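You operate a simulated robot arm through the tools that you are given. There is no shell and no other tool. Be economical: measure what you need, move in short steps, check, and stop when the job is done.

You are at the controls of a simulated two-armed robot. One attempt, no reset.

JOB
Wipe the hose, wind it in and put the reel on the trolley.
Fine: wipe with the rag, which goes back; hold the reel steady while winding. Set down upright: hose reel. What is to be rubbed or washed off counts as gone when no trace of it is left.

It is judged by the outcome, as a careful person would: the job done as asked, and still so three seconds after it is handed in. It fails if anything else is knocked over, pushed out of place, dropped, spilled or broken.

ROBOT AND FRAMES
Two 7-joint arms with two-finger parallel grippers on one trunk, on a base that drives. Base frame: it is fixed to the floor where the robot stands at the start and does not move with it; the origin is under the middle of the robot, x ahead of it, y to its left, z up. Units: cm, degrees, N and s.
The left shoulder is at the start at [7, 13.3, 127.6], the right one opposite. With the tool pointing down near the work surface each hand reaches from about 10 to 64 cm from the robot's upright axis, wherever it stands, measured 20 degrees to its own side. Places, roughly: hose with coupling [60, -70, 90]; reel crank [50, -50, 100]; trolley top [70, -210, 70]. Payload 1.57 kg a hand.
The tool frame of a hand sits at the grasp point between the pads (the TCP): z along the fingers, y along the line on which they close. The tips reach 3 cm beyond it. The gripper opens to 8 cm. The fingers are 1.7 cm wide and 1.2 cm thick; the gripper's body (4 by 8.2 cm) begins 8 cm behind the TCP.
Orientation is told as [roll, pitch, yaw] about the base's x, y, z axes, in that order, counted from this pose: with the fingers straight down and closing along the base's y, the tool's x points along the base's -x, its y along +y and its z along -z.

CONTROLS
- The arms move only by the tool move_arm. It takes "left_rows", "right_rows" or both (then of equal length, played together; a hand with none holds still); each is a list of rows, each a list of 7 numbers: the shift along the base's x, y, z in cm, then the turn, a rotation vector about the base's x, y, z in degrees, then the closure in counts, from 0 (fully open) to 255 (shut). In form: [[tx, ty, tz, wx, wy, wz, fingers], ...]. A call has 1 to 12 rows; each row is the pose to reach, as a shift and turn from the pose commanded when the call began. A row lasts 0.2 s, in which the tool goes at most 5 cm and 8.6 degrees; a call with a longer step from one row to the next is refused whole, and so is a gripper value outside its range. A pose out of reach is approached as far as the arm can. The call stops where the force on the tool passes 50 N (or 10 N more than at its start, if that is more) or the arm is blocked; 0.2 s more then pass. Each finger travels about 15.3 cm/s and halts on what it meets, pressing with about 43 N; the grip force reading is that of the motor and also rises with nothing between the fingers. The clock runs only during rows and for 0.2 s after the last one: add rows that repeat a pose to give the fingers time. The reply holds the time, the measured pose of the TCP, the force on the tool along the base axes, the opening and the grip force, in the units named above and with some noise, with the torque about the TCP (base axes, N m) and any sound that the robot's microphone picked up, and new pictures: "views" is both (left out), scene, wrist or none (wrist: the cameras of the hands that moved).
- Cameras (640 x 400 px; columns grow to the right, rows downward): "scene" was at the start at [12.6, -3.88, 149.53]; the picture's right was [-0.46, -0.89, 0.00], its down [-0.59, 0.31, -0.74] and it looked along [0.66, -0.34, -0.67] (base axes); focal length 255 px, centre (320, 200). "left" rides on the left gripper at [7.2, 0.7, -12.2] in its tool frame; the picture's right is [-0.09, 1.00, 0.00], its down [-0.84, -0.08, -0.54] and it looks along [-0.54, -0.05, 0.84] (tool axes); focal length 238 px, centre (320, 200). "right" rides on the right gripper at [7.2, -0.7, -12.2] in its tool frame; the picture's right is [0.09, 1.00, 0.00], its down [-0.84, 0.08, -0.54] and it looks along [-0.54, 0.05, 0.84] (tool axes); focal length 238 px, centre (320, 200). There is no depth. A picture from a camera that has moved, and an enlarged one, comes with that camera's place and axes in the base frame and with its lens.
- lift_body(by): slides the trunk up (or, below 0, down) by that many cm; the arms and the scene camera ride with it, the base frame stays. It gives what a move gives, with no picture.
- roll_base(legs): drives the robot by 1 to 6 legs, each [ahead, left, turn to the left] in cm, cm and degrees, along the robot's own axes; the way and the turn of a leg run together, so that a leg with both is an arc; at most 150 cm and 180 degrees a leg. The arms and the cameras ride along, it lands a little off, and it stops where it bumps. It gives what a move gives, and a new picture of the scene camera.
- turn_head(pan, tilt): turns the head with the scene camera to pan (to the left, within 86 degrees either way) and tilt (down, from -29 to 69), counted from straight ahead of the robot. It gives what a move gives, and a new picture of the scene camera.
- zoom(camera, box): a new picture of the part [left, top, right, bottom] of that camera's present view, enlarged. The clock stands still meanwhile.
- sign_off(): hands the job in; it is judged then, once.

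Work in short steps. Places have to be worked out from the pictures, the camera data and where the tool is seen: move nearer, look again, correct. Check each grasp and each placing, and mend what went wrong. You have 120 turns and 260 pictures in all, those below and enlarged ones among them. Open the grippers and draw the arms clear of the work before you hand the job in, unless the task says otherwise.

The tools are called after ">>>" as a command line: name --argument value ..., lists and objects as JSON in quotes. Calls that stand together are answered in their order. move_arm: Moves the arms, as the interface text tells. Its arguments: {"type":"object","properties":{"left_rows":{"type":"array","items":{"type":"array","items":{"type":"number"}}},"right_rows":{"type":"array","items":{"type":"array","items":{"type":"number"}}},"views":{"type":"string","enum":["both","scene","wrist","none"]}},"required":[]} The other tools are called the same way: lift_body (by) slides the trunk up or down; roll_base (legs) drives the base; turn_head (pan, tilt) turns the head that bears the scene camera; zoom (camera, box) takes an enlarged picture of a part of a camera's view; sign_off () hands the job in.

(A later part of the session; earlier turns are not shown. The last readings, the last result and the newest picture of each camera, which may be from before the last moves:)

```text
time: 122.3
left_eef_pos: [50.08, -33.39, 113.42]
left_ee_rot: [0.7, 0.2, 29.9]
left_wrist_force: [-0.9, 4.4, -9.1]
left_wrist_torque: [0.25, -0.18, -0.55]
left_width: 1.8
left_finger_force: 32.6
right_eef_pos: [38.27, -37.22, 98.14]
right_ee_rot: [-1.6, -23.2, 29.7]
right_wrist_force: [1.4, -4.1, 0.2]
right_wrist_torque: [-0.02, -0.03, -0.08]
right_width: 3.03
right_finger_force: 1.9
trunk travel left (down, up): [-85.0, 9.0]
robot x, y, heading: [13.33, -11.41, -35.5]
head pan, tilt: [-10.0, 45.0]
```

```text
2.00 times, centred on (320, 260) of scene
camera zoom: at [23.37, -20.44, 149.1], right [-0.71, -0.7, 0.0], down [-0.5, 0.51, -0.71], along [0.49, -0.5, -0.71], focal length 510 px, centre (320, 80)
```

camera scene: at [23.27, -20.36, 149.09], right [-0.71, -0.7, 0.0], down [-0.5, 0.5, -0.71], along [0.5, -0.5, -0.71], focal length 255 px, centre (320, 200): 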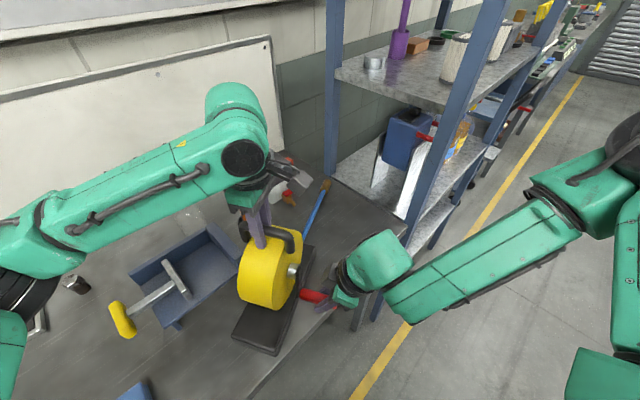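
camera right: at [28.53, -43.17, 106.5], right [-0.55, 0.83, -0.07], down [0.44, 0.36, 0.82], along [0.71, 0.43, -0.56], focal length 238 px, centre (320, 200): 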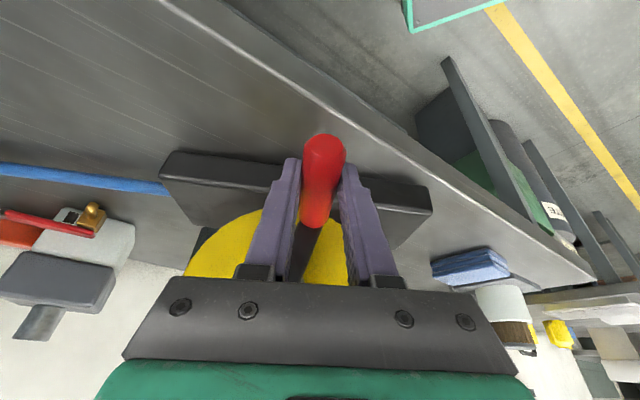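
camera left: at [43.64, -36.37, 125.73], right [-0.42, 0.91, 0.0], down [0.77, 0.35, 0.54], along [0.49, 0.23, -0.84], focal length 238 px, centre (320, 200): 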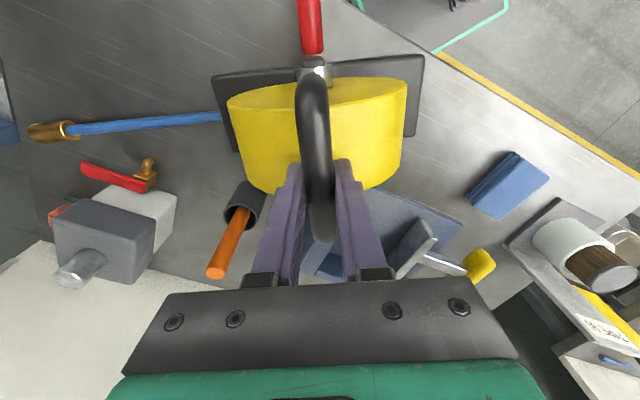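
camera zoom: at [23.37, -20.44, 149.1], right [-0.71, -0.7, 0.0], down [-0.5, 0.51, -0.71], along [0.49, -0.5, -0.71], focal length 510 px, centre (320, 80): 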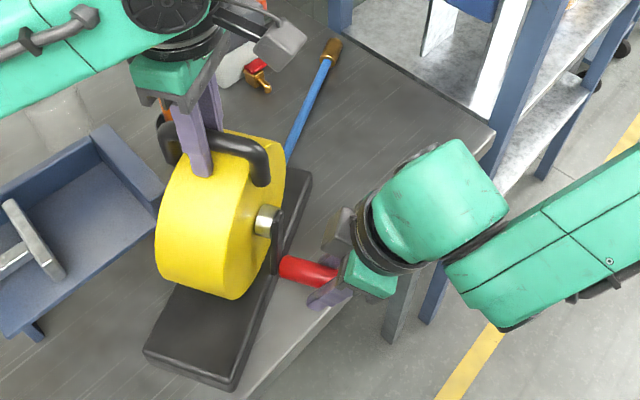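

Crank has turned ~20°, the hose barely moved (so it needs several turns), and the tight grip was binding. I continue with a loose cage grip to φ≈60° and watch forces.

>>> move_arm --right_rows '[[-0.3, 0.5, -0.6, 0, 0, 0, 180], [-0.65, 1.15, -0.3, 0, 0, 0, 180], [-1, 1.75, 0.2, 0, 0, 0, 180], [-1.35, 2.35, 0.9, 0, 0, 0, 180], [-1.65, 2.85, 1.7, 0, 0, 0, 180], [-1.65, 2.85, 1.7, 0, 0, 0, 180]]' --views "wrist"

>>> zoom --camera "left" --box '[0, 0, 640, 400]'

```text
time: 123.7
left_eef_pos: [50.05, -33.08, 113.52]
left_ee_rot: [0.6, 0.0, 29.8]
left_wrist_force: [-10.1, 31.7, 4.2]
left_wrist_torque: [0.33, -0.85, -0.7]
left_width: 1.89
left_finger_force: 33.2
right_eef_pos: [37.72, -35.09, 98.52]
right_ee_rot: [-2.3, -23.1, 29.7]
right_wrist_force: [16.6, -28.7, -1.1]
right_wrist_torque: [-0.4, -0.5, -0.53]
right_width: 5.22
right_finger_force: 16.3
right hand out of reach, approached as far as the arm can: row 4, 5, 6
trunk travel left (down, up): [-85.0, 9.0]
robot x, y, heading: [13.47, -11.86, -35.3]
head pan, tilt: [-10.0, 45.0]
camera right: at [27.9, -41.02, 106.96], right [-0.55, 0.83, -0.07], down [0.44, 0.36, 0.82], along [0.71, 0.42, -0.56], focal length 238 px, centre (320, 200)
```

right: 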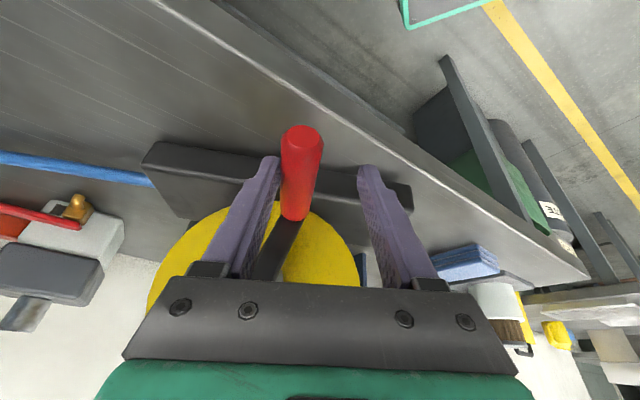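

```text
1.00 times, centred on (320, 200) of left
camera zoom: at [43.69, -35.91, 125.76], right [-0.42, 0.91, 0.01], down [0.77, 0.34, 0.54], along [0.49, 0.23, -0.84], focal length 238 px, centre (320, 200)
```

zoom: 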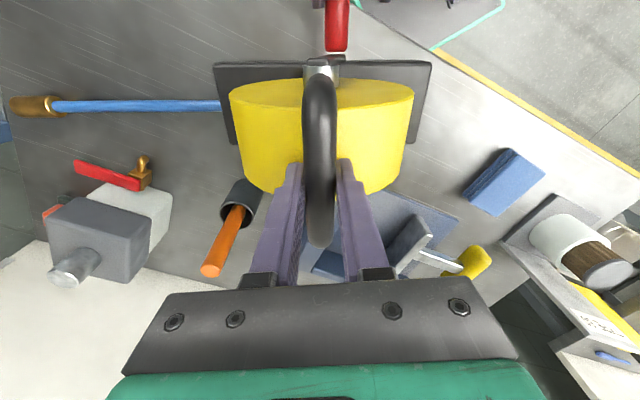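

Pushing that way pulled the hose longer and met the end stop: the winding direction is the opposite (handle bottom toward the hose side). I bring the handle back and turn it the other way to φ=-60° with a moderate grip.

>>> move_arm --right_rows '[[0.6, -2.8, -1.4, 0, 0, 0, 180], [0.6, -2.8, -1.4, 0, 0, 0, 205], [1.09, -3.69, -1.7, 0, 0, 0, 205], [1.61, -4.59, -1.79, 0, 0, 0, 205], [2.13, -5.49, -1.7, 0, 0, 0, 205], [2.64, -6.37, -1.42, 0, 0, 0, 205], [3.11, -7.2, -0.98, 0, 0, 0, 205], [3.54, -7.95, -0.42, 0, 0, 0, 205], [3.91, -8.59, 0.35, 0, 0, 0, 205], [4.21, -9.11, 1.2, 0, 0, 0, 205]]' --views "both"

>>> zoom --camera "left" --box '[0, 0, 640, 400]'

```text
time: 125.9
left_eef_pos: [50.17, -33.45, 113.44]
left_ee_rot: [0.6, 0.1, 29.9]
left_wrist_force: [4.4, -1.3, -7.2]
left_wrist_torque: [0.08, 0.02, -0.27]
left_width: 1.77
left_finger_force: 32.6
right_eef_pos: [41.72, -44.17, 99.66]
right_ee_rot: [-1.7, -23.1, 29.7]
right_wrist_force: [-2.5, 1.4, 0.5]
right_wrist_torque: [0.2, -0.35, 0.63]
right_width: 2.3
right_finger_force: 35.6
trunk travel left (down, up): [-85.0, 9.0]
robot x, y, heading: [13.36, -11.5, -35.5]
head pan, tilt: [-10.0, 45.0]
camera scene: at [23.4, -20.47, 149.09], right [-0.71, -0.7, 0.0], down [-0.5, 0.51, -0.71], along [0.49, -0.5, -0.71], focal length 255 px, centre (320, 200)
camera right: at [32.08, -50.16, 108.08], right [-0.56, 0.83, -0.06], down [0.44, 0.36, 0.82], along [0.7, 0.43, -0.56], focal length 238 px, centre (320, 200)
```

scene: 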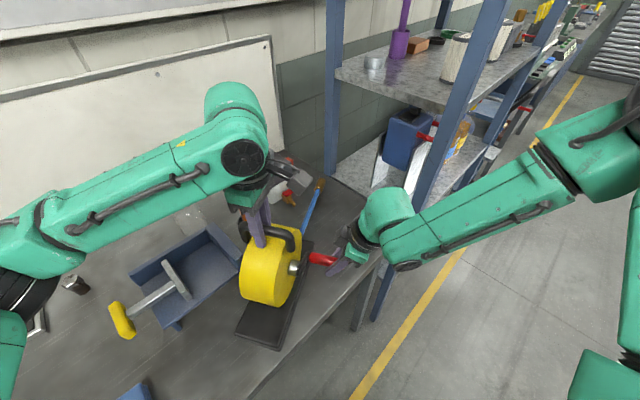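
right: 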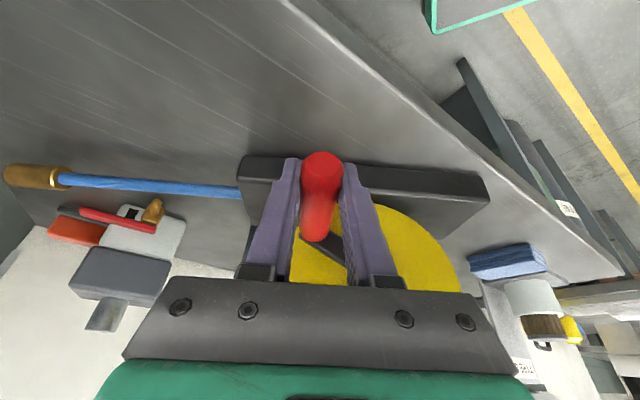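

```text
1.00 times, centred on (320, 200) of left
camera zoom: at [43.78, -36.35, 125.65], right [-0.42, 0.91, 0.01], down [0.77, 0.35, 0.54], along [0.49, 0.23, -0.84], focal length 238 px, centre (320, 200)
```

zoom: 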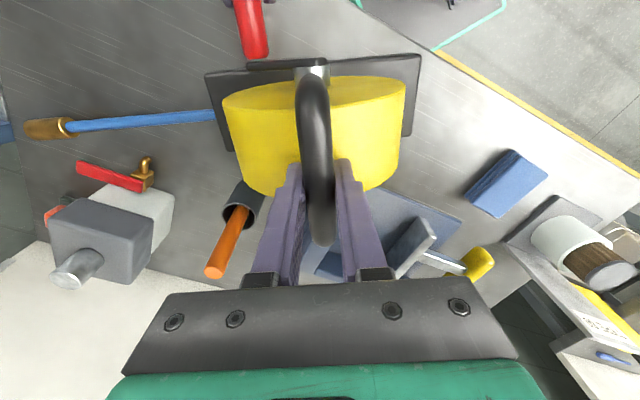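

Turns freely this way and the hose shortens (~3.7 cm in 90°). Continue up to the top (φ=-180°).

>>> move_arm --right_rows '[[0.3, -0.52, 1.45, 0, 0, 0, 205], [0.4, -0.7, 3, 0, 0, 0, 205], [0.3, -0.52, 4.55, 0, 0, 0, 205], [0, 0, 6, 0, 0, 0, 205], [-0.48, 0.84, 7.24, 0, 0, 0, 205], [-1.1, 1.91, 8.2, 0, 0, 0, 205], [-1.83, 3.18, 8.8, 0, 0, 0, 205], [-2.6, 4.52, 9, 0, 0, 0, 205]]' --views "both"

```text
time: 127.7
left_eef_pos: [50.33, -33.11, 113.39]
left_ee_rot: [0.5, 0.0, 30.0]
left_wrist_force: [6.4, 3.8, 4.5]
left_wrist_torque: [-0.16, 0.59, -0.53]
left_width: 1.79
left_finger_force: 32.5
right_eef_pos: [39.41, -39.76, 108.96]
right_ee_rot: [-1.4, -22.6, 29.6]
right_wrist_force: [-4.9, -2.8, -4.2]
right_wrist_torque: [-0.41, 0.82, 0.54]
right_width: 2.31
right_finger_force: 35.8
right hand out of reach, approached as far as the arm can: row 8
trunk travel left (down, up): [-85.0, 9.0]
robot x, y, heading: [13.46, -11.53, -35.4]
head pan, tilt: [-10.0, 45.0]
camera scene: at [23.53, -20.09, 149.1], right [-0.71, -0.7, 0.0], down [-0.5, 0.5, -0.71], along [0.49, -0.51, -0.71], focal length 255 px, centre (320, 200)
camera right: at [29.83, -45.65, 117.38], right [-0.56, 0.83, -0.06], down [0.45, 0.36, 0.82], along [0.7, 0.43, -0.57], focal length 238 px, centre (320, 200)
```

scene: 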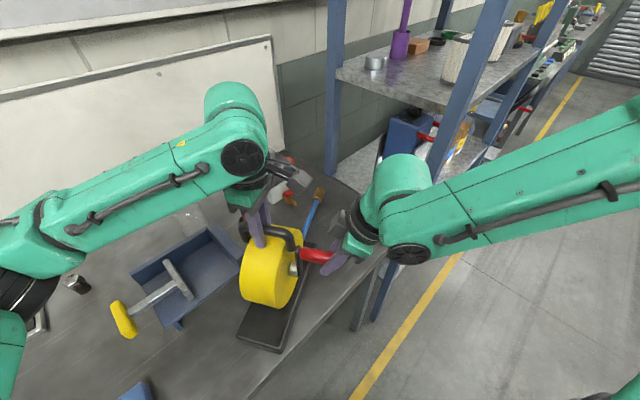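
right: 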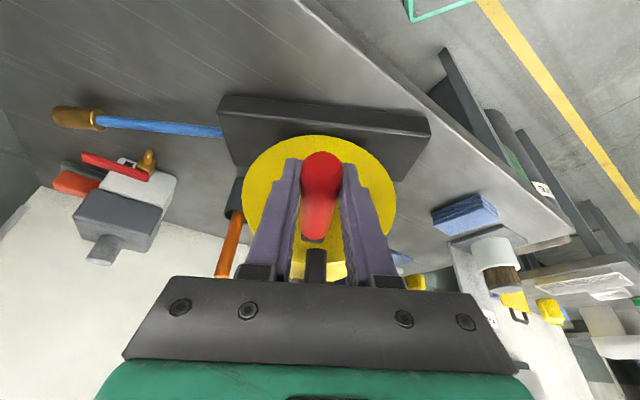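

At the top, hose shortened further. The other side of the circle lies too near for this arm, so I'll let go with both hands and back the base off ~5 cm. First the right hand opens and withdraws along its fingers.

>>> move_arm --right_rows '[[0, 0, 0, 0, 0, 0, 120], [0, 0, 0, 0, 0, 0, 40], [0, 0, 0, 0, 0, 0, 40], [-1.2, -0.7, 3.2, 0, 0, 0, 40], [-2.4, -1.4, 6.4, 0, 0, 0, 40], [-3.6, -2.8, 9, 0, 0, 0, 40], [-4.5, -5, 11, 0, 0, 0, 40]]' --views "both"

>>> zoom --camera "left" --box '[0, 0, 640, 400]'

```text
time: 129.3
left_eef_pos: [50.07, -33.55, 113.49]
left_ee_rot: [0.6, 0.1, 30.0]
left_wrist_force: [0.4, 0.5, -10.1]
left_wrist_torque: [0.01, -0.31, 0.01]
left_width: 1.77
left_finger_force: 32.5
right_eef_pos: [34.87, -44.91, 119.79]
right_ee_rot: [-1.6, -23.3, 29.6]
right_wrist_force: [-0.5, 0.7, 0.4]
right_wrist_torque: [0.0, -0.01, 0.02]
right_width: 6.73
right_finger_force: 0.1
trunk travel left (down, up): [-85.0, 9.0]
robot x, y, heading: [13.15, -11.62, -35.5]
head pan, tilt: [-10.0, 45.0]
camera scene: at [23.31, -20.53, 149.1], right [-0.71, -0.7, 0.0], down [-0.5, 0.51, -0.71], along [0.5, -0.5, -0.71], focal length 255 px, centre (320, 200)
camera right: at [25.27, -50.95, 128.29], right [-0.56, 0.83, -0.06], down [0.44, 0.36, 0.83], along [0.7, 0.43, -0.56], focal length 238 px, centre (320, 200)
```

scene: 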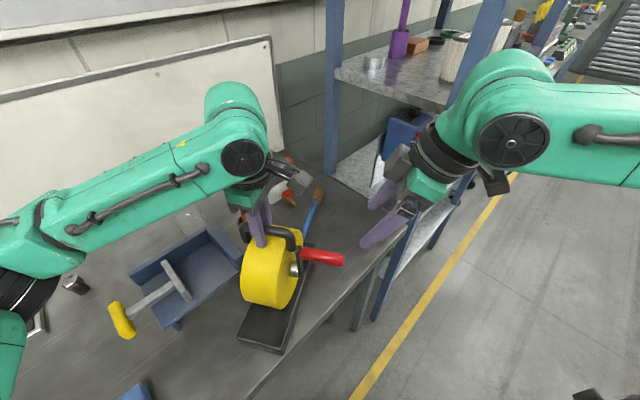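
right: 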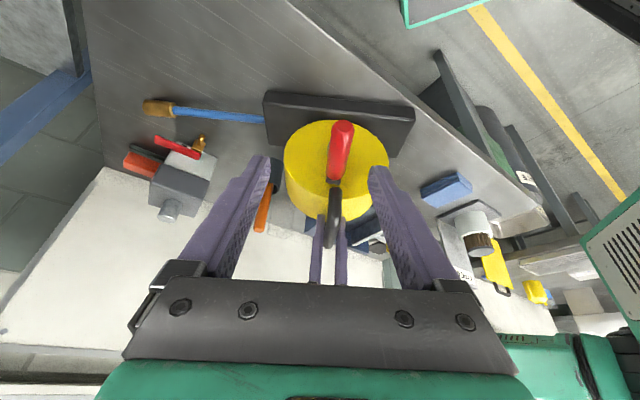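

```text
1.00 times, centred on (320, 200) of left
camera zoom: at [43.67, -36.41, 125.7], right [-0.42, 0.91, 0.01], down [0.77, 0.35, 0.54], along [0.49, 0.23, -0.84], focal length 238 px, centre (320, 200)
```

zoom: 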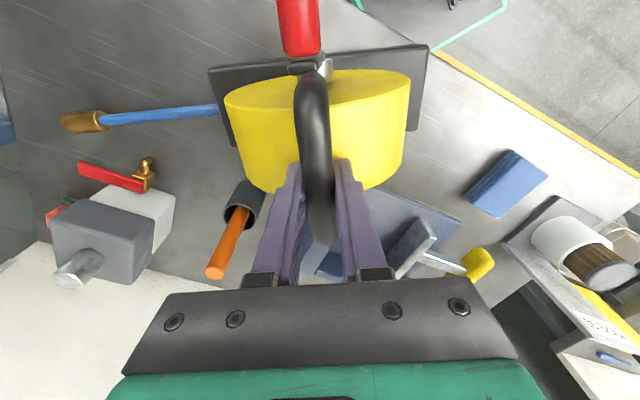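

Handle stays near the top; about one more turn is needed. The right wrist gets too close to its shoulder on the near side, so I'll raise the trunk and back off slightly. First release the left hand and raise it.

>>> move_arm --left_rows '[[0, 0, 0, 0, 0, 0, 120], [0, 0, 0, 0, 0, 0, 0], [0, 0, 0, 0, 0, 0, 0], [0, 0, 3, 0, 0, 0, 0], [0, 0, 7, 0, 0, 0, 0]]' --views "none"

>>> lift_body --by 9

>>> roll_base --legs '[[-3, 0, 0]]'

```text
time: 130.5
left_eef_pos: [49.74, -33.23, 120.82]
left_ee_rot: [0.5, 0.1, 29.8]
left_wrist_force: [-0.6, -0.4, 0.3]
left_wrist_torque: [0.03, -0.03, 0.03]
left_width: 7.98
left_finger_force: 0.1
right_eef_pos: [34.87, -44.72, 119.84]
right_ee_rot: [-1.8, -23.2, 29.7]
right_wrist_force: [-0.2, -0.5, 0.0]
right_wrist_torque: [-0.01, -0.06, 0.0]
right_width: 6.77
right_finger_force: 0.0
trunk travel left (down, up): [-85.0, 9.0]
robot x, y, heading: [13.38, -11.47, -35.4]
head pan, tilt: [-10.0, 45.0]
```

```text
time: 131.8
left_eef_pos: [49.77, -33.13, 129.77]
left_ee_rot: [0.6, 0.1, 29.9]
left_wrist_force: [0.4, 0.2, -0.2]
left_wrist_torque: [0.03, 0.01, -0.02]
left_width: 7.98
left_finger_force: 0.0
right_eef_pos: [34.86, -44.79, 128.78]
right_ee_rot: [-1.6, -23.3, 29.7]
right_wrist_force: [0.5, -0.3, 0.3]
right_wrist_torque: [0.02, -0.02, 0.01]
right_width: 6.72
right_finger_force: 0.1
trunk travel left (down, up): [-94.0, 0.0]
robot x, y, heading: [13.53, -11.23, -35.5]
head pan, tilt: [-10.0, 45.0]
```

```text
time: 132.6
left_eef_pos: [48.11, -31.97, 129.43]
left_ee_rot: [0.9, 0.3, 30.0]
left_wrist_force: [0.2, -0.6, -0.5]
left_wrist_torque: [0.04, 0.06, 0.0]
left_width: 8.0
left_finger_force: 0.1
right_eef_pos: [33.14, -43.54, 128.58]
right_ee_rot: [-1.2, -23.0, 29.5]
right_wrist_force: [-0.5, -0.3, -0.6]
right_wrist_torque: [0.03, 0.03, 0.04]
right_width: 6.74
right_finger_force: 0.1
trunk travel left (down, up): [-94.0, 0.0]
robot x, y, heading: [10.87, -9.91, -35.6]
head pan, tilt: [-10.0, 45.0]
camera scene: at [21.56, -19.16, 158.02], right [-0.71, -0.7, 0.0], down [-0.5, 0.51, -0.7], along [0.49, -0.5, -0.71], focal length 255 px, centre (320, 200)
```

scene: 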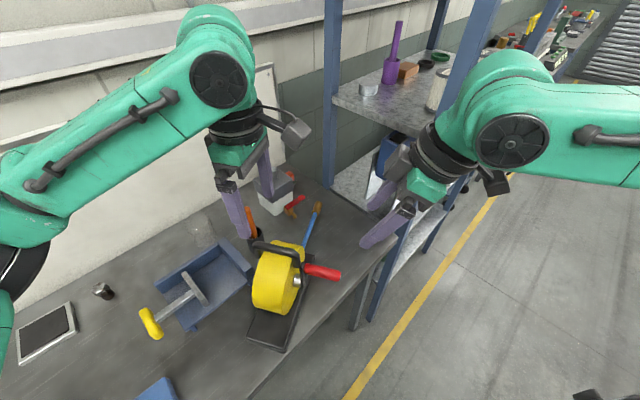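

Lower the left hand again onto the handle (stop at z≈118 to check the alignment).

>>> move_arm --left_rows '[[0.6, -0.5, -3.5, 0, 0, 0, 0], [1.2, -1, -7, 0, 0, 0, 0], [1.9, -1.5, -10, 0, 0, 0, 0], [1.9, -1.5, -11.5, 0, 0, 0, 0], [1.9, -1.5, -11.5, 0, 0, 0, 0]]' --views "wrist"

```text
time: 133.8
left_eef_pos: [49.18, -32.93, 118.41]
left_ee_rot: [0.4, 0.2, 29.9]
left_wrist_force: [0.1, 0.4, 0.5]
left_wrist_torque: [0.01, 0.01, 0.02]
left_width: 7.97
left_finger_force: 0.0
right_eef_pos: [32.44, -43.06, 128.93]
right_ee_rot: [-1.7, -23.2, 29.7]
right_wrist_force: [0.6, -0.2, -0.6]
right_wrist_torque: [0.01, -0.02, 0.02]
right_width: 6.74
right_finger_force: 0.0
trunk travel left (down, up): [-94.0, 0.0]
robot x, y, heading: [10.97, -9.93, -35.4]
head pan, tilt: [-10.0, 45.0]
camera left: at [42.79, -35.84, 130.67], right [-0.42, 0.91, 0.01], down [0.77, 0.35, 0.54], along [0.49, 0.23, -0.84], focal length 238 px, centre (320, 200)
```

left: 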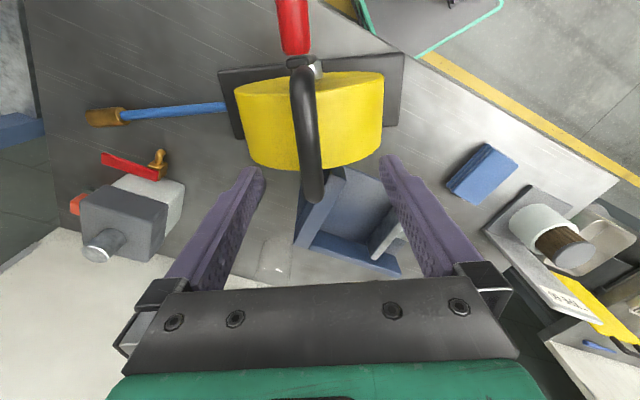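

Bar centre [48.8,-33.85]. Shift a little, descend and grip; the right hand also comes down toward the handle at the top.

>>> move_arm --left_rows '[[0.3, -0.4, -2.5, 0, 0, 0, 0], [0.3, -0.4, -5, 0, 0, 0, 0], [0.3, -0.4, -5, 0, 0, 0, 0], [0.3, -0.4, -5, 0, 0, 0, 100], [0.3, -0.4, -5, 0, 0, 0, 255], [0.3, -0.4, -5, 0, 0, 0, 255], [0.3, -0.4, -5, 0, 0, 0, 255]]' --right_rows '[[0.5, 0, -2, 0, 0, 0, 64], [1, 0, -4, 0, 0, 0, 64], [1.5, 0.2, -6, 0, 0, 0, 64], [2, 0.4, -8, 0, 0, 0, 64], [2.5, 0.6, -9, 0, 0, 0, 64], [3, 0.8, -10, 0, 0, 0, 64], [3, 0.8, -10, 0, 0, 0, 64]]' --views "both"

```text
time: 135.4
left_eef_pos: [49.5, -33.45, 113.38]
left_ee_rot: [0.5, 0.1, 29.8]
left_wrist_force: [0.5, -0.1, -0.2]
left_wrist_torque: [0.07, -0.14, -0.15]
left_width: 1.77
left_finger_force: 32.0
right_eef_pos: [35.39, -42.17, 118.8]
right_ee_rot: [-1.7, -23.2, 29.7]
right_wrist_force: [0.5, -0.5, 1.2]
right_wrist_torque: [0.03, 0.0, 0.0]
right_width: 5.97
right_finger_force: 0.1
trunk travel left (down, up): [-94.0, 0.0]
robot x, y, heading: [10.84, -9.99, -35.5]
head pan, tilt: [-10.0, 45.0]
camera scene: at [20.8, -18.62, 158.11], right [-0.71, -0.7, 0.0], down [-0.5, 0.5, -0.71], along [0.5, -0.5, -0.71], focal length 255 px, centre (320, 200)
camera right: at [25.79, -48.19, 127.32], right [-0.56, 0.83, -0.06], down [0.44, 0.36, 0.83], along [0.71, 0.43, -0.56], focal length 238 px, centre (320, 200)
camera left: at [43.06, -36.36, 125.65], right [-0.42, 0.91, 0.01], down [0.77, 0.35, 0.54], along [0.49, 0.23, -0.84], focal length 238 px, centre (320, 200)
```

scene: 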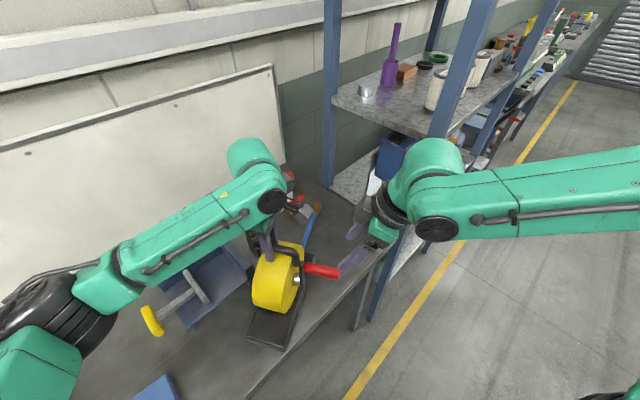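
right: 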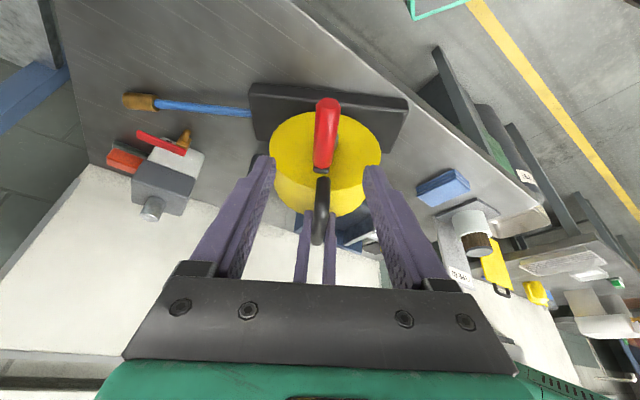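
left: 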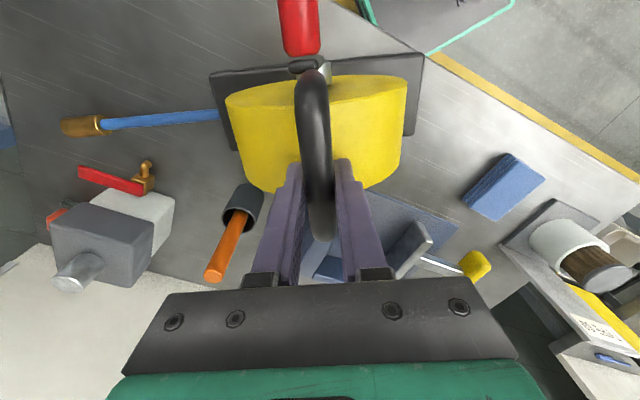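

Handle is at the top, slightly to the hose side. Right hand goes in along its finger direction and grips.

>>> move_arm --right_rows '[[1.5, 0.9, -3.6, 0, 0, 0, 64], [2.9, 1.7, -7, 0, 0, 0, 64], [4.1, 2.4, -10, 0, 0, 0, 64], [4.1, 2.4, -10, 0, 0, 0, 64], [4.1, 2.4, -10, 0, 0, 0, 150], [4.1, 2.4, -10, 0, 0, 0, 205], [4.1, 2.4, -10, 0, 0, 0, 205]]' --views "wrist"

```text
time: 137.0
left_eef_pos: [49.5, -33.53, 113.46]
left_ee_rot: [0.4, 0.2, 29.7]
left_wrist_force: [-0.9, -2.5, -0.4]
left_wrist_torque: [-0.05, 0.14, -0.13]
left_width: 1.79
left_finger_force: 32.1
right_eef_pos: [39.69, -39.91, 108.98]
right_ee_rot: [-1.6, -23.1, 29.7]
right_wrist_force: [0.4, 3.5, -0.3]
right_wrist_torque: [0.05, 0.04, 0.67]
right_width: 2.33
right_finger_force: 35.5
trunk travel left (down, up): [-94.0, 0.0]
robot x, y, heading: [10.88, -9.83, -35.6]
head pan, tilt: [-10.0, 45.0]
camera right: at [30.07, -45.87, 117.51], right [-0.56, 0.83, -0.06], down [0.44, 0.36, 0.82], along [0.7, 0.43, -0.56], focal length 238 px, centre (320, 200)
```

right: 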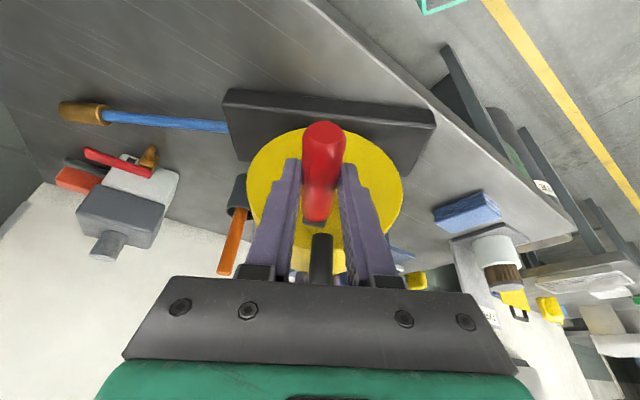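

Gripped. Turn over the top toward the near side, ~90°.

>>> move_arm --right_rows '[[-0.82, 1.43, -0.13, 0, 0, 0, 205], [-1.56, 2.71, -0.65, 0, 0, 0, 205], [-2.2, 3.84, -1.54, 0, 0, 0, 205], [-2.72, 4.72, -2.73, 0, 0, 0, 205], [-3.05, 5.32, -4.15, 0, 0, 0, 205], [-3.2, 5.56, -5.69, 0, 0, 0, 205]]' --views "both"

```text
time: 138.4
left_eef_pos: [49.5, -33.46, 113.46]
left_ee_rot: [0.5, 0.2, 29.7]
left_wrist_force: [-1.7, -9.1, -0.2]
left_wrist_torque: [-0.15, 0.31, 0.35]
left_width: 1.78
left_finger_force: 32.7
right_eef_pos: [36.46, -34.37, 103.13]
right_ee_rot: [-1.7, -23.0, 29.6]
right_wrist_force: [3.4, 10.5, -0.5]
right_wrist_torque: [-0.16, 0.53, 0.88]
right_width: 2.35
right_finger_force: 35.7
trunk travel left (down, up): [-94.0, 0.0]
robot x, y, heading: [10.75, -9.85, -35.7]
head pan, tilt: [-10.0, 45.0]
camera scene: at [20.88, -18.6, 158.1], right [-0.71, -0.7, 0.0], down [-0.5, 0.5, -0.71], along [0.49, -0.5, -0.71], focal length 255 px, centre (320, 200)
camera right: at [26.82, -40.35, 111.53], right [-0.56, 0.83, -0.06], down [0.44, 0.36, 0.82], along [0.7, 0.43, -0.56], focal length 238 px, centre (320, 200)
```

scene: 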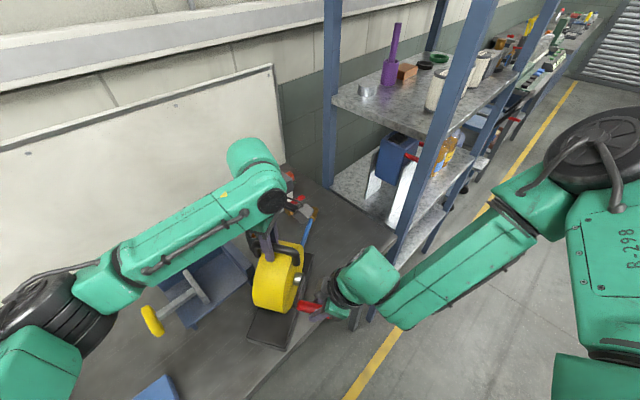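
right: 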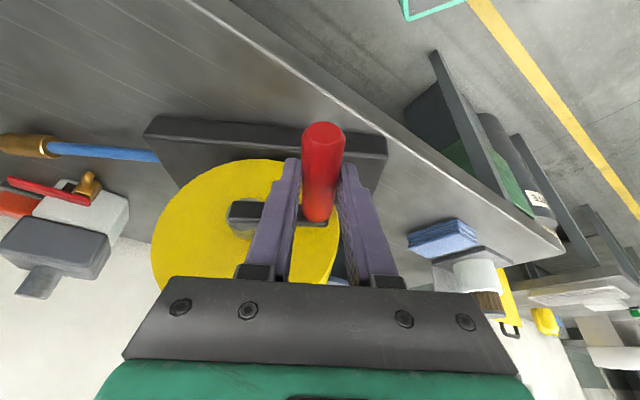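

Works smoothly now. Continue: down the near side, through the bottom and up the far side (180°).

>>> move_arm --right_rows '[[0.06, -0.1, -1.56, 0, 0, 0, 205], [0.32, -0.56, -3.03, 0, 0, 0, 205], [0.77, -1.33, -4.32, 0, 0, 0, 205], [1.36, -2.37, -5.34, 0, 0, 0, 205], [2.07, -3.6, -6.02, 0, 0, 0, 205], [2.84, -4.94, -6.3, 0, 0, 0, 205], [3.62, -6.3, -6.18, 0, 0, 0, 205], [4.36, -7.58, -5.66, 0, 0, 0, 205], [5, -8.7, -4.77, 0, 0, 0, 205], [5.51, -9.59, -3.58, 0, 0, 0, 205]]' --views "both"

>>> zoom --camera "left" --box '[0, 0, 640, 400]'

```text
time: 140.6
left_eef_pos: [49.61, -33.5, 113.19]
left_ee_rot: [0.7, 0.2, 29.9]
left_wrist_force: [8.3, -0.6, -11.9]
left_wrist_torque: [0.43, -0.65, 0.49]
left_width: 1.77
left_finger_force: 32.5
right_eef_pos: [40.97, -43.9, 101.33]
right_ee_rot: [-1.6, -23.3, 29.8]
right_wrist_force: [-10.1, 1.0, 4.1]
right_wrist_torque: [0.61, -0.65, 0.83]
right_width: 2.38
right_finger_force: 35.6
right hand out of reach, approached as far as the arm can: row 1, 2, 3, 4, 5, 6, 7, 8, 9, 10
trunk travel left (down, up): [-94.0, 0.0]
robot x, y, heading: [10.67, -9.75, -35.6]
head pan, tilt: [-10.0, 45.0]
camera scene: at [20.92, -18.73, 158.09], right [-0.71, -0.7, 0.0], down [-0.5, 0.51, -0.71], along [0.49, -0.5, -0.71], focal length 255 px, centre (320, 200)
camera right: at [31.24, -50.0, 109.61], right [-0.56, 0.83, -0.06], down [0.44, 0.36, 0.83], along [0.71, 0.44, -0.56], focal length 238 px, centre (320, 200)
```

scene: 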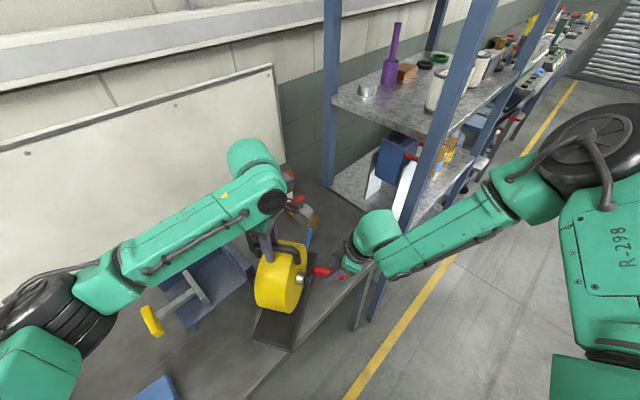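
right: 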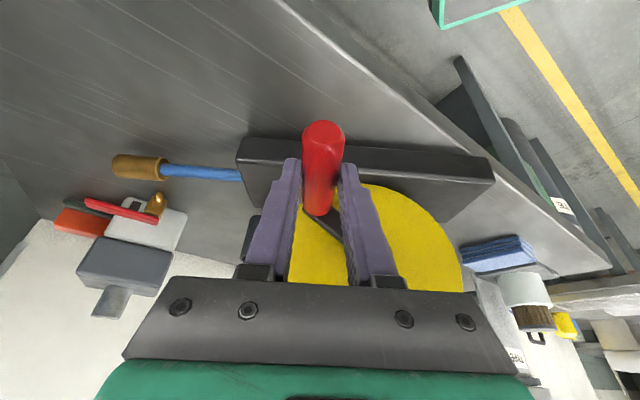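

```text
1.00 times, centred on (320, 200) of left
camera zoom: at [43.14, -36.45, 125.49], right [-0.42, 0.91, 0.01], down [0.77, 0.35, 0.54], along [0.48, 0.23, -0.84], focal length 238 px, centre (320, 200)
```

zoom: 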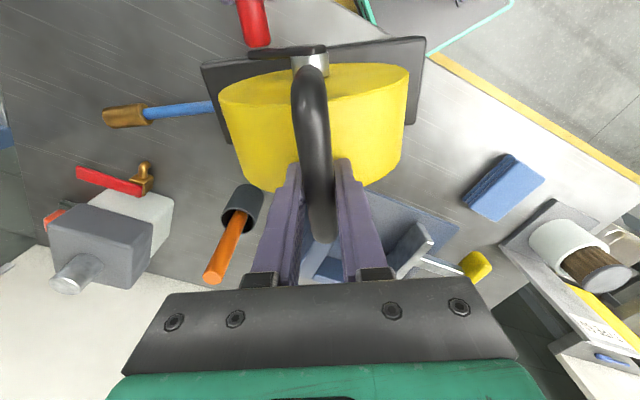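

Hose down to about 10 cm; another ~0.5 turn. Continue over the top.

>>> move_arm --right_rows '[[0.45, -0.78, 1.4, 0, 0, 0, 205], [0.35, -0.61, 2.9, 0, 0, 0, 205], [0.07, -0.12, 4.25, 0, 0, 0, 205], [-0.39, 0.67, 5.4, 0, 0, 0, 205], [-0.98, 1.7, 6.3, 0, 0, 0, 205], [-1.65, 2.87, 6.85, 0, 0, 0, 205], [-2.4, 4.18, 7.05, 0, 0, 0, 205]]' --views "wrist"

>>> zoom --camera "left" --box '[0, 0, 640, 400]'

```text
time: 142.2
left_eef_pos: [49.1, -33.19, 113.3]
left_ee_rot: [0.6, 0.2, 29.7]
left_wrist_force: [-15.2, 10.3, -12.2]
left_wrist_torque: [0.2, -0.88, -0.73]
left_width: 2.09
left_finger_force: 34.5
right_eef_pos: [38.35, -40.23, 108.52]
right_ee_rot: [-1.9, -23.5, 29.8]
right_wrist_force: [14.9, -7.8, 15.4]
right_wrist_torque: [0.22, -1.12, -1.11]
right_width: 2.7
right_finger_force: 38.4
trunk travel left (down, up): [-94.0, 0.0]
robot x, y, heading: [11.08, -9.8, -35.5]
head pan, tilt: [-10.0, 45.0]
camera right: at [28.59, -46.21, 116.84], right [-0.56, 0.83, -0.07], down [0.43, 0.36, 0.83], along [0.71, 0.43, -0.56], focal length 238 px, centre (320, 200)
```

right: 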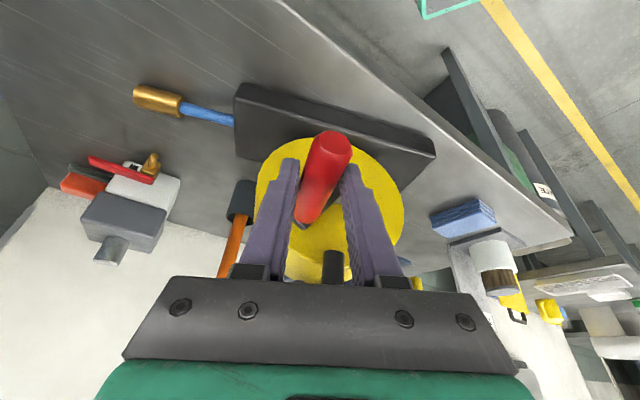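

```text
1.00 times, centred on (320, 200) of left
camera zoom: at [42.79, -36.21, 125.63], right [-0.41, 0.91, 0.01], down [0.77, 0.34, 0.54], along [0.49, 0.23, -0.84], focal length 238 px, centre (320, 200)
```

zoom: 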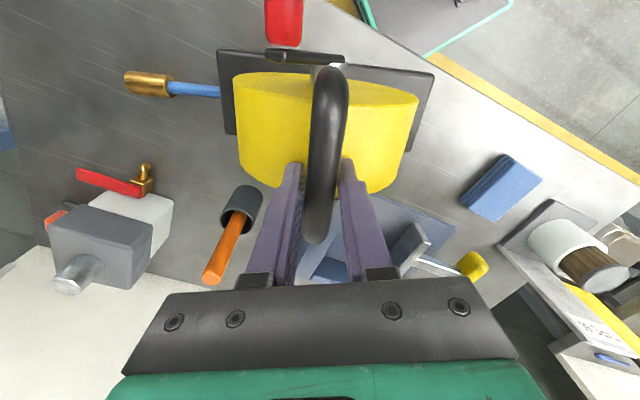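

The last arc drifted ~1.5 cm outward and pulled the reel askew in the left grip. I open the right hand to relieve it and look.

>>> move_arm --right_rows '[[0, 0, 0, 0, 0, 0, 120], [0, 0, 0, 0, 0, 0, 40], [0, 0, 0, 0, 0, 0, 40], [-1.2, -0.7, 3.2, 0, 0, 0, 40], [-2.4, -1.4, 6.4, 0, 0, 0, 40]]' --views "wrist"

>>> zoom --camera "left" --box '[0, 0, 640, 400]'

```text
time: 143.4
left_eef_pos: [49.45, -33.41, 113.29]
left_ee_rot: [0.5, 0.1, 29.9]
left_wrist_force: [-1.1, -0.9, -11.3]
left_wrist_torque: [0.13, -0.1, 0.02]
left_width: 1.76
left_finger_force: 32.7
right_eef_pos: [35.84, -41.64, 114.81]
right_ee_rot: [-1.6, -23.1, 29.8]
right_wrist_force: [-0.5, 0.0, 0.5]
right_wrist_torque: [0.04, -0.01, 0.01]
right_width: 6.74
right_finger_force: 0.1
trunk travel left (down, up): [-94.0, 0.0]
robot x, y, heading: [10.89, -9.71, -35.6]
head pan, tilt: [-10.0, 45.0]
camera right: at [26.21, -47.61, 123.08], right [-0.56, 0.83, -0.06], down [0.44, 0.36, 0.83], along [0.71, 0.43, -0.56], focal length 238 px, centre (320, 200)
```

right: 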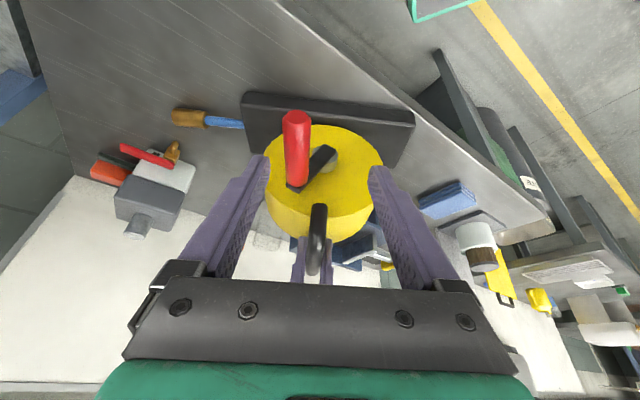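

```text
1.00 times, centred on (320, 200) of left
camera zoom: at [43.04, -36.39, 125.63], right [-0.42, 0.91, 0.01], down [0.77, 0.35, 0.54], along [0.49, 0.23, -0.84], focal length 238 px, centre (320, 200)
```

zoom: 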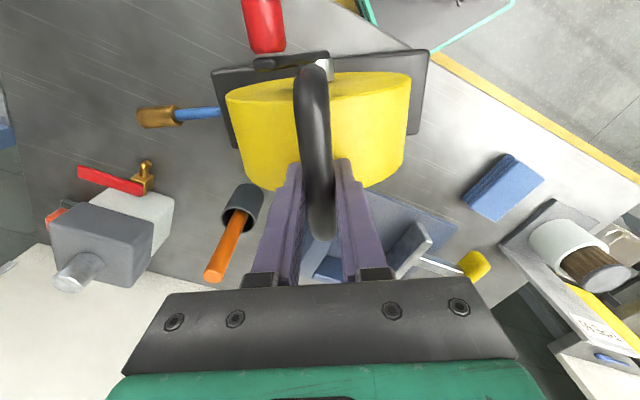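

Reel sprang straight again; crank is at ~45° before the top on the hose side, hose ~7 cm left. Re-grip there (handle ≈[41.3,-42.1,105.3]).

>>> move_arm --left_rows '[[0, 0, -0.15, 0, 0, 0, 255], [0, 0, -0.25, 0, 0, 0, 255], [0, 0, -0.25, 0, 0, 0, 255], [0, 0, -0.25, 0, 0, 0, 255], [0, 0, -0.25, 0, 0, 0, 255], [0, 0, -0.25, 0, 0, 0, 255]]' --right_rows '[[1.5, -1, -1.5, 0, 0, 0, 64], [3, -1.9, -3.2, 0, 0, 0, 64], [4, -1.3, -6, 0, 0, 0, 64], [4, -1.3, -6, 0, 0, 0, 64], [4, -1.3, -6, 0, 0, 0, 64], [4, -1.3, -6, 0, 0, 0, 64]]' --views "wrist"

```text
time: 144.8
left_eef_pos: [49.6, -33.5, 113.15]
left_ee_rot: [0.3, 0.2, 30.0]
left_wrist_force: [6.1, -1.8, 14.1]
left_wrist_torque: [-0.23, 0.35, -0.11]
left_width: 1.75
left_finger_force: 32.2
right_eef_pos: [39.88, -42.92, 108.83]
right_ee_rot: [-1.6, -23.1, 29.6]
right_wrist_force: [0.8, 0.3, -0.2]
right_wrist_torque: [-0.02, 0.01, 0.03]
right_width: 6.01
right_finger_force: 0.2
trunk travel left (down, up): [-94.0, 0.0]
robot x, y, heading: [10.92, -10.07, -35.6]
head pan, tilt: [-10.0, 45.0]
camera right: at [30.23, -48.83, 117.3], right [-0.56, 0.83, -0.06], down [0.44, 0.36, 0.82], along [0.71, 0.43, -0.56], focal length 238 px, centre (320, 200)
camera left: at [43.17, -36.33, 125.39], right [-0.42, 0.91, 0.01], down [0.77, 0.35, 0.54], along [0.49, 0.23, -0.84], focal length 238 px, centre (320, 200)
```

right: 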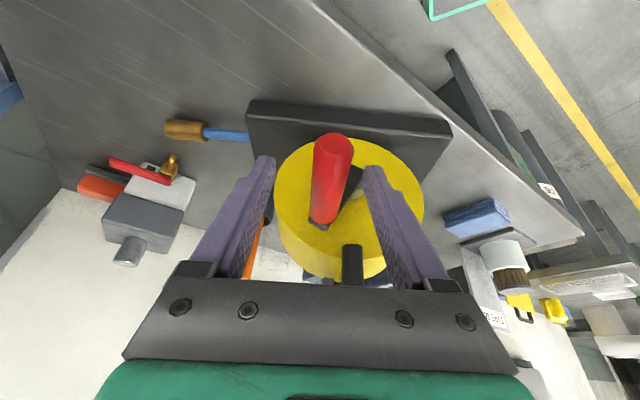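
left: 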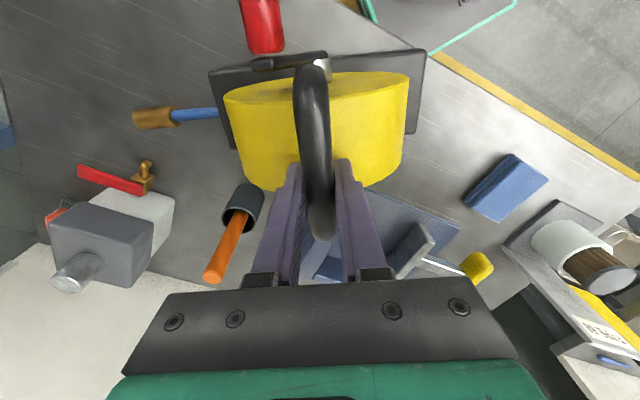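

Handle is nearly between the fingers already. Small adjustment, close.

>>> move_arm --right_rows '[[0.15, 0.4, -0.9, 0, 0, 0, 64], [0.15, 0.4, -0.9, 0, 0, 0, 150], [0.15, 0.4, -0.9, 0, 0, 0, 205], [0.15, 0.4, -0.9, 0, 0, 0, 205]]' --views "wrist"

```text
time: 145.8
left_eef_pos: [49.54, -33.46, 113.15]
left_ee_rot: [0.3, 0.2, 30.0]
left_wrist_force: [8.1, -8.7, 25.3]
left_wrist_torque: [-0.04, 0.02, -0.13]
left_width: 1.75
left_finger_force: 32.7
right_eef_pos: [40.02, -42.42, 107.87]
right_ee_rot: [-1.6, -23.0, 29.7]
right_wrist_force: [0.7, 6.7, -1.3]
right_wrist_torque: [-0.12, 0.28, 0.43]
right_width: 2.34
right_finger_force: 35.4
trunk travel left (down, up): [-94.0, 0.0]
robot x, y, heading: [10.9, -9.7, -35.5]
head pan, tilt: [-10.0, 45.0]
camera right: at [30.33, -48.36, 116.25], right [-0.56, 0.83, -0.06], down [0.44, 0.36, 0.82], along [0.7, 0.43, -0.56], focal length 238 px, centre (320, 200)
```

right: 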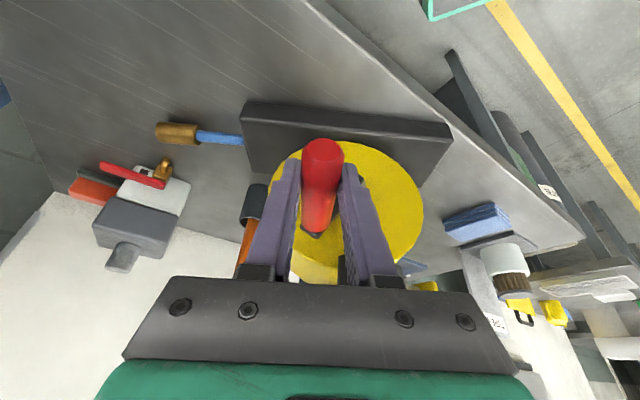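

Gripped. Turn 120° over the top to the near side, easing the left hand's downward press slightly.

>>> move_arm --left_rows '[[0, 0, 0.1, 0, 0, 0, 255], [0, 0, 0.12, 0, 0, 0, 255], [0, 0, 0.12, 0, 0, 0, 255], [0, 0, 0.12, 0, 0, 0, 255], [0, 0, 0.12, 0, 0, 0, 255], [0, 0, 0.12, 0, 0, 0, 255], [0, 0, 0.12, 0, 0, 0, 255], [0, 0, 0.12, 0, 0, 0, 255]]' --right_rows '[[-0.75, 1.31, 0.6, 0, 0, 0, 205], [-1.53, 2.66, 0.8, 0, 0, 0, 205], [-2.3, 4, 0.6, 0, 0, 0, 205], [-3.03, 5.27, 0, 0, 0, 0, 205], [-3.65, 6.35, -0.96, 0, 0, 0, 205], [-4.13, 7.19, -2.2, 0, 0, 0, 205], [-4.43, 7.71, -3.65, 0, 0, 0, 205], [-4.53, 7.88, -5.2, 0, 0, 0, 205]]' --views "wrist"

```text
time: 147.6
left_eef_pos: [49.49, -33.44, 113.02]
left_ee_rot: [0.6, 0.2, 29.6]
left_wrist_force: [-2.3, -9.0, 12.7]
left_wrist_torque: [0.13, -0.21, 0.07]
left_width: 1.76
left_finger_force: 33.0
right_eef_pos: [35.51, -34.62, 102.47]
right_ee_rot: [-1.9, -23.1, 29.8]
right_wrist_force: [10.8, 5.7, 1.6]
right_wrist_torque: [-0.39, 0.67, 0.55]
right_width: 2.35
right_finger_force: 36.0
trunk travel left (down, up): [-94.0, 0.0]
robot x, y, heading: [10.66, -9.83, -35.3]
head pan, tilt: [-10.0, 45.0]
camera right: at [25.85, -40.63, 110.84], right [-0.56, 0.83, -0.07], down [0.44, 0.36, 0.82], along [0.71, 0.43, -0.56], focal length 238 px, centre (320, 200)
camera left: at [43.09, -36.27, 125.32], right [-0.41, 0.91, 0.01], down [0.77, 0.34, 0.54], along [0.49, 0.23, -0.84], focal length 238 px, centre (320, 200)
```

right: 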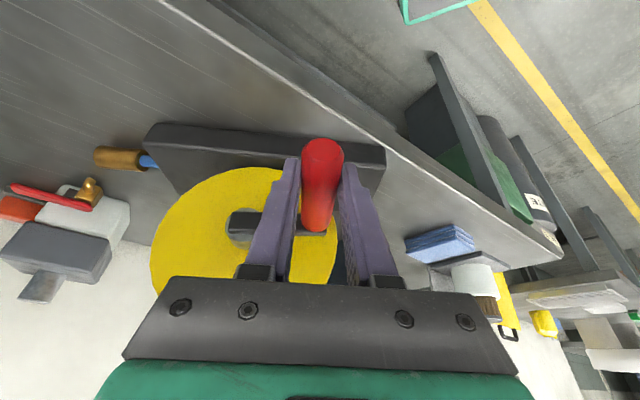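
left: 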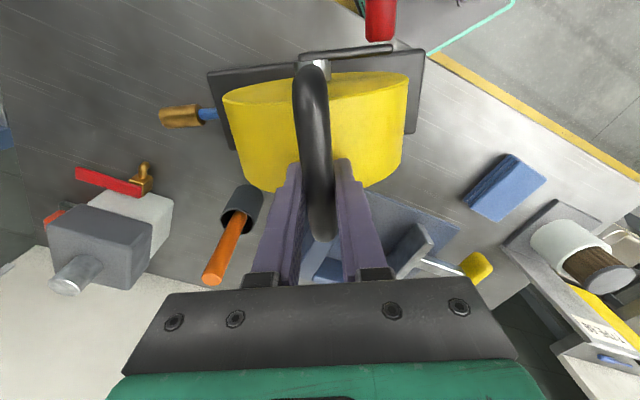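

Only ~2.5 cm of hose left. Continue ~60° down the near side.

>>> move_arm --right_rows '[[0.4, 0, -1.55, 0, 0, 0, 205], [1, -0.35, -3, 0, 0, 0, 205], [1.58, -1.13, -4.24, 0, 0, 0, 205], [2.2, -2.2, -5.2, 0, 0, 0, 205]]' --views "wrist"

>>> zoom --camera "left" --box '[0, 0, 640, 400]'

```text
time: 148.6
left_eef_pos: [49.62, -33.41, 113.05]
left_ee_rot: [0.4, 0.2, 29.9]
left_wrist_force: [-1.0, -19.5, 9.0]
left_wrist_torque: [-0.5, 0.6, 0.84]
left_width: 2.08
left_finger_force: 33.9
right_eef_pos: [36.26, -38.16, 100.17]
right_ee_rot: [-1.4, -23.1, 29.8]
right_wrist_force: [5.8, 21.4, -0.4]
right_wrist_torque: [-0.23, 0.52, 1.1]
right_width: 2.76
right_finger_force: 38.0
right hand out of reach, approached as far as the arm can: row 1, 2, 3, 4
trunk travel left (down, up): [-94.0, 0.0]
robot x, y, heading: [10.83, -9.76, -35.6]
head pan, tilt: [-10.0, 45.0]
camera right: at [26.49, -44.24, 108.66], right [-0.56, 0.83, -0.06], down [0.44, 0.36, 0.82], along [0.7, 0.44, -0.56], focal length 238 px, centre (320, 200)
```

right: 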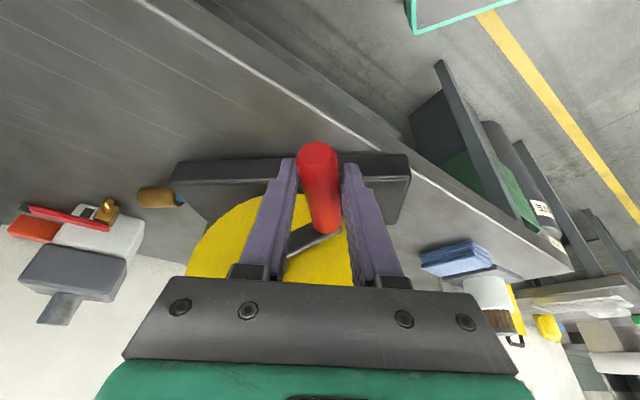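

```text
1.00 times, centred on (320, 200) of left
camera zoom: at [43.24, -36.32, 125.34], right [-0.42, 0.91, 0.01], down [0.77, 0.35, 0.54], along [0.49, 0.23, -0.84], focal length 238 px, centre (320, 200)
```

zoom: 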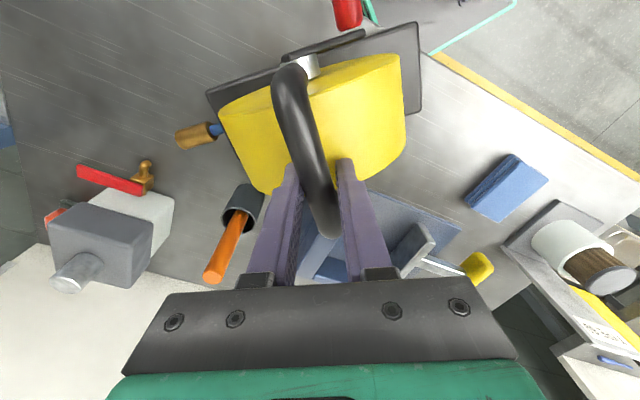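

The coupling is nearly at the reel base; the reel is twisting a bit, perhaps the stop. Release the right hand and look closely.

>>> move_arm --right_rows '[[0, 0, 0, 0, 0, 0, 120], [0, 0, 0, 0, 0, 0, 40], [0, 0, 0, 0, 0, 0, 40], [-1.2, -0.7, 3.2, 0, 0, 0, 40], [-2.4, -1.4, 6.4, 0, 0, 0, 40]]' --views "wrist"

>>> zoom --camera "left" --box '[120, 0, 440, 200]'

>>> zoom --camera "scene" --box '[230, 180, 390, 360]'

```text
time: 149.8
left_eef_pos: [49.42, -33.25, 112.93]
left_ee_rot: [0.6, 0.2, 29.8]
left_wrist_force: [-1.6, 0.6, -1.4]
left_wrist_torque: [0.03, -0.08, 0.35]
left_width: 1.95
left_finger_force: 33.5
right_eef_pos: [33.75, -39.61, 106.83]
right_ee_rot: [-1.6, -23.1, 29.7]
right_wrist_force: [-0.6, 0.4, -1.0]
right_wrist_torque: [-0.01, 0.02, 0.0]
right_width: 6.72
right_finger_force: 0.1
trunk travel left (down, up): [-94.0, 0.0]
robot x, y, heading: [10.51, -9.58, -35.4]
head pan, tilt: [-10.0, 45.0]
camera right: at [24.04, -45.56, 115.34], right [-0.56, 0.83, -0.06], down [0.44, 0.36, 0.83], along [0.71, 0.43, -0.56], focal length 238 px, centre (320, 200)
```

right: 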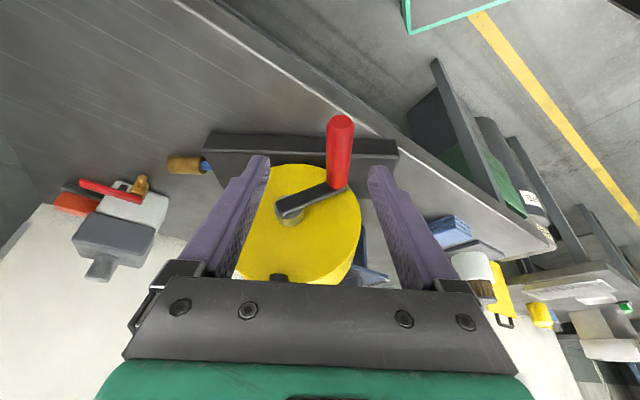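

```text
2.00 times, centred on (280, 100) of left
camera zoom: at [43.02, -36.21, 125.28], right [-0.42, 0.91, 0.01], down [0.77, 0.35, 0.54], along [0.49, 0.23, -0.84], focal length 477 px, centre (400, 400)
```

zoom: 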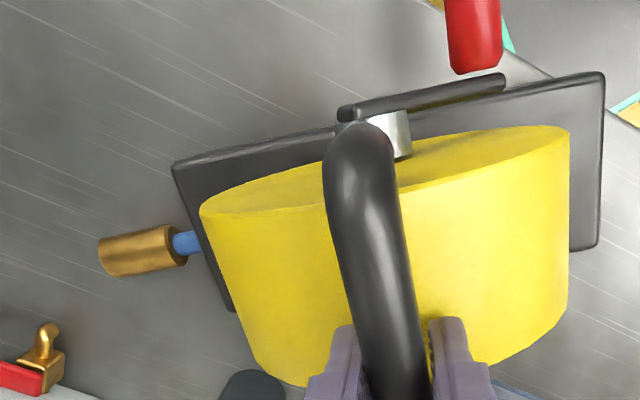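

```text
2.22 times, centred on (310, 270) of scene
camera zoom: at [20.68, -18.5, 158.11], right [-0.71, -0.7, 0.0], down [-0.49, 0.5, -0.71], along [0.5, -0.5, -0.71], focal length 566 px, centre (342, 44)
```

zoom: 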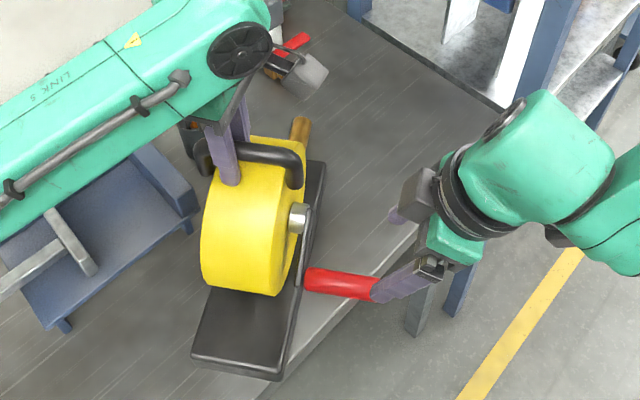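

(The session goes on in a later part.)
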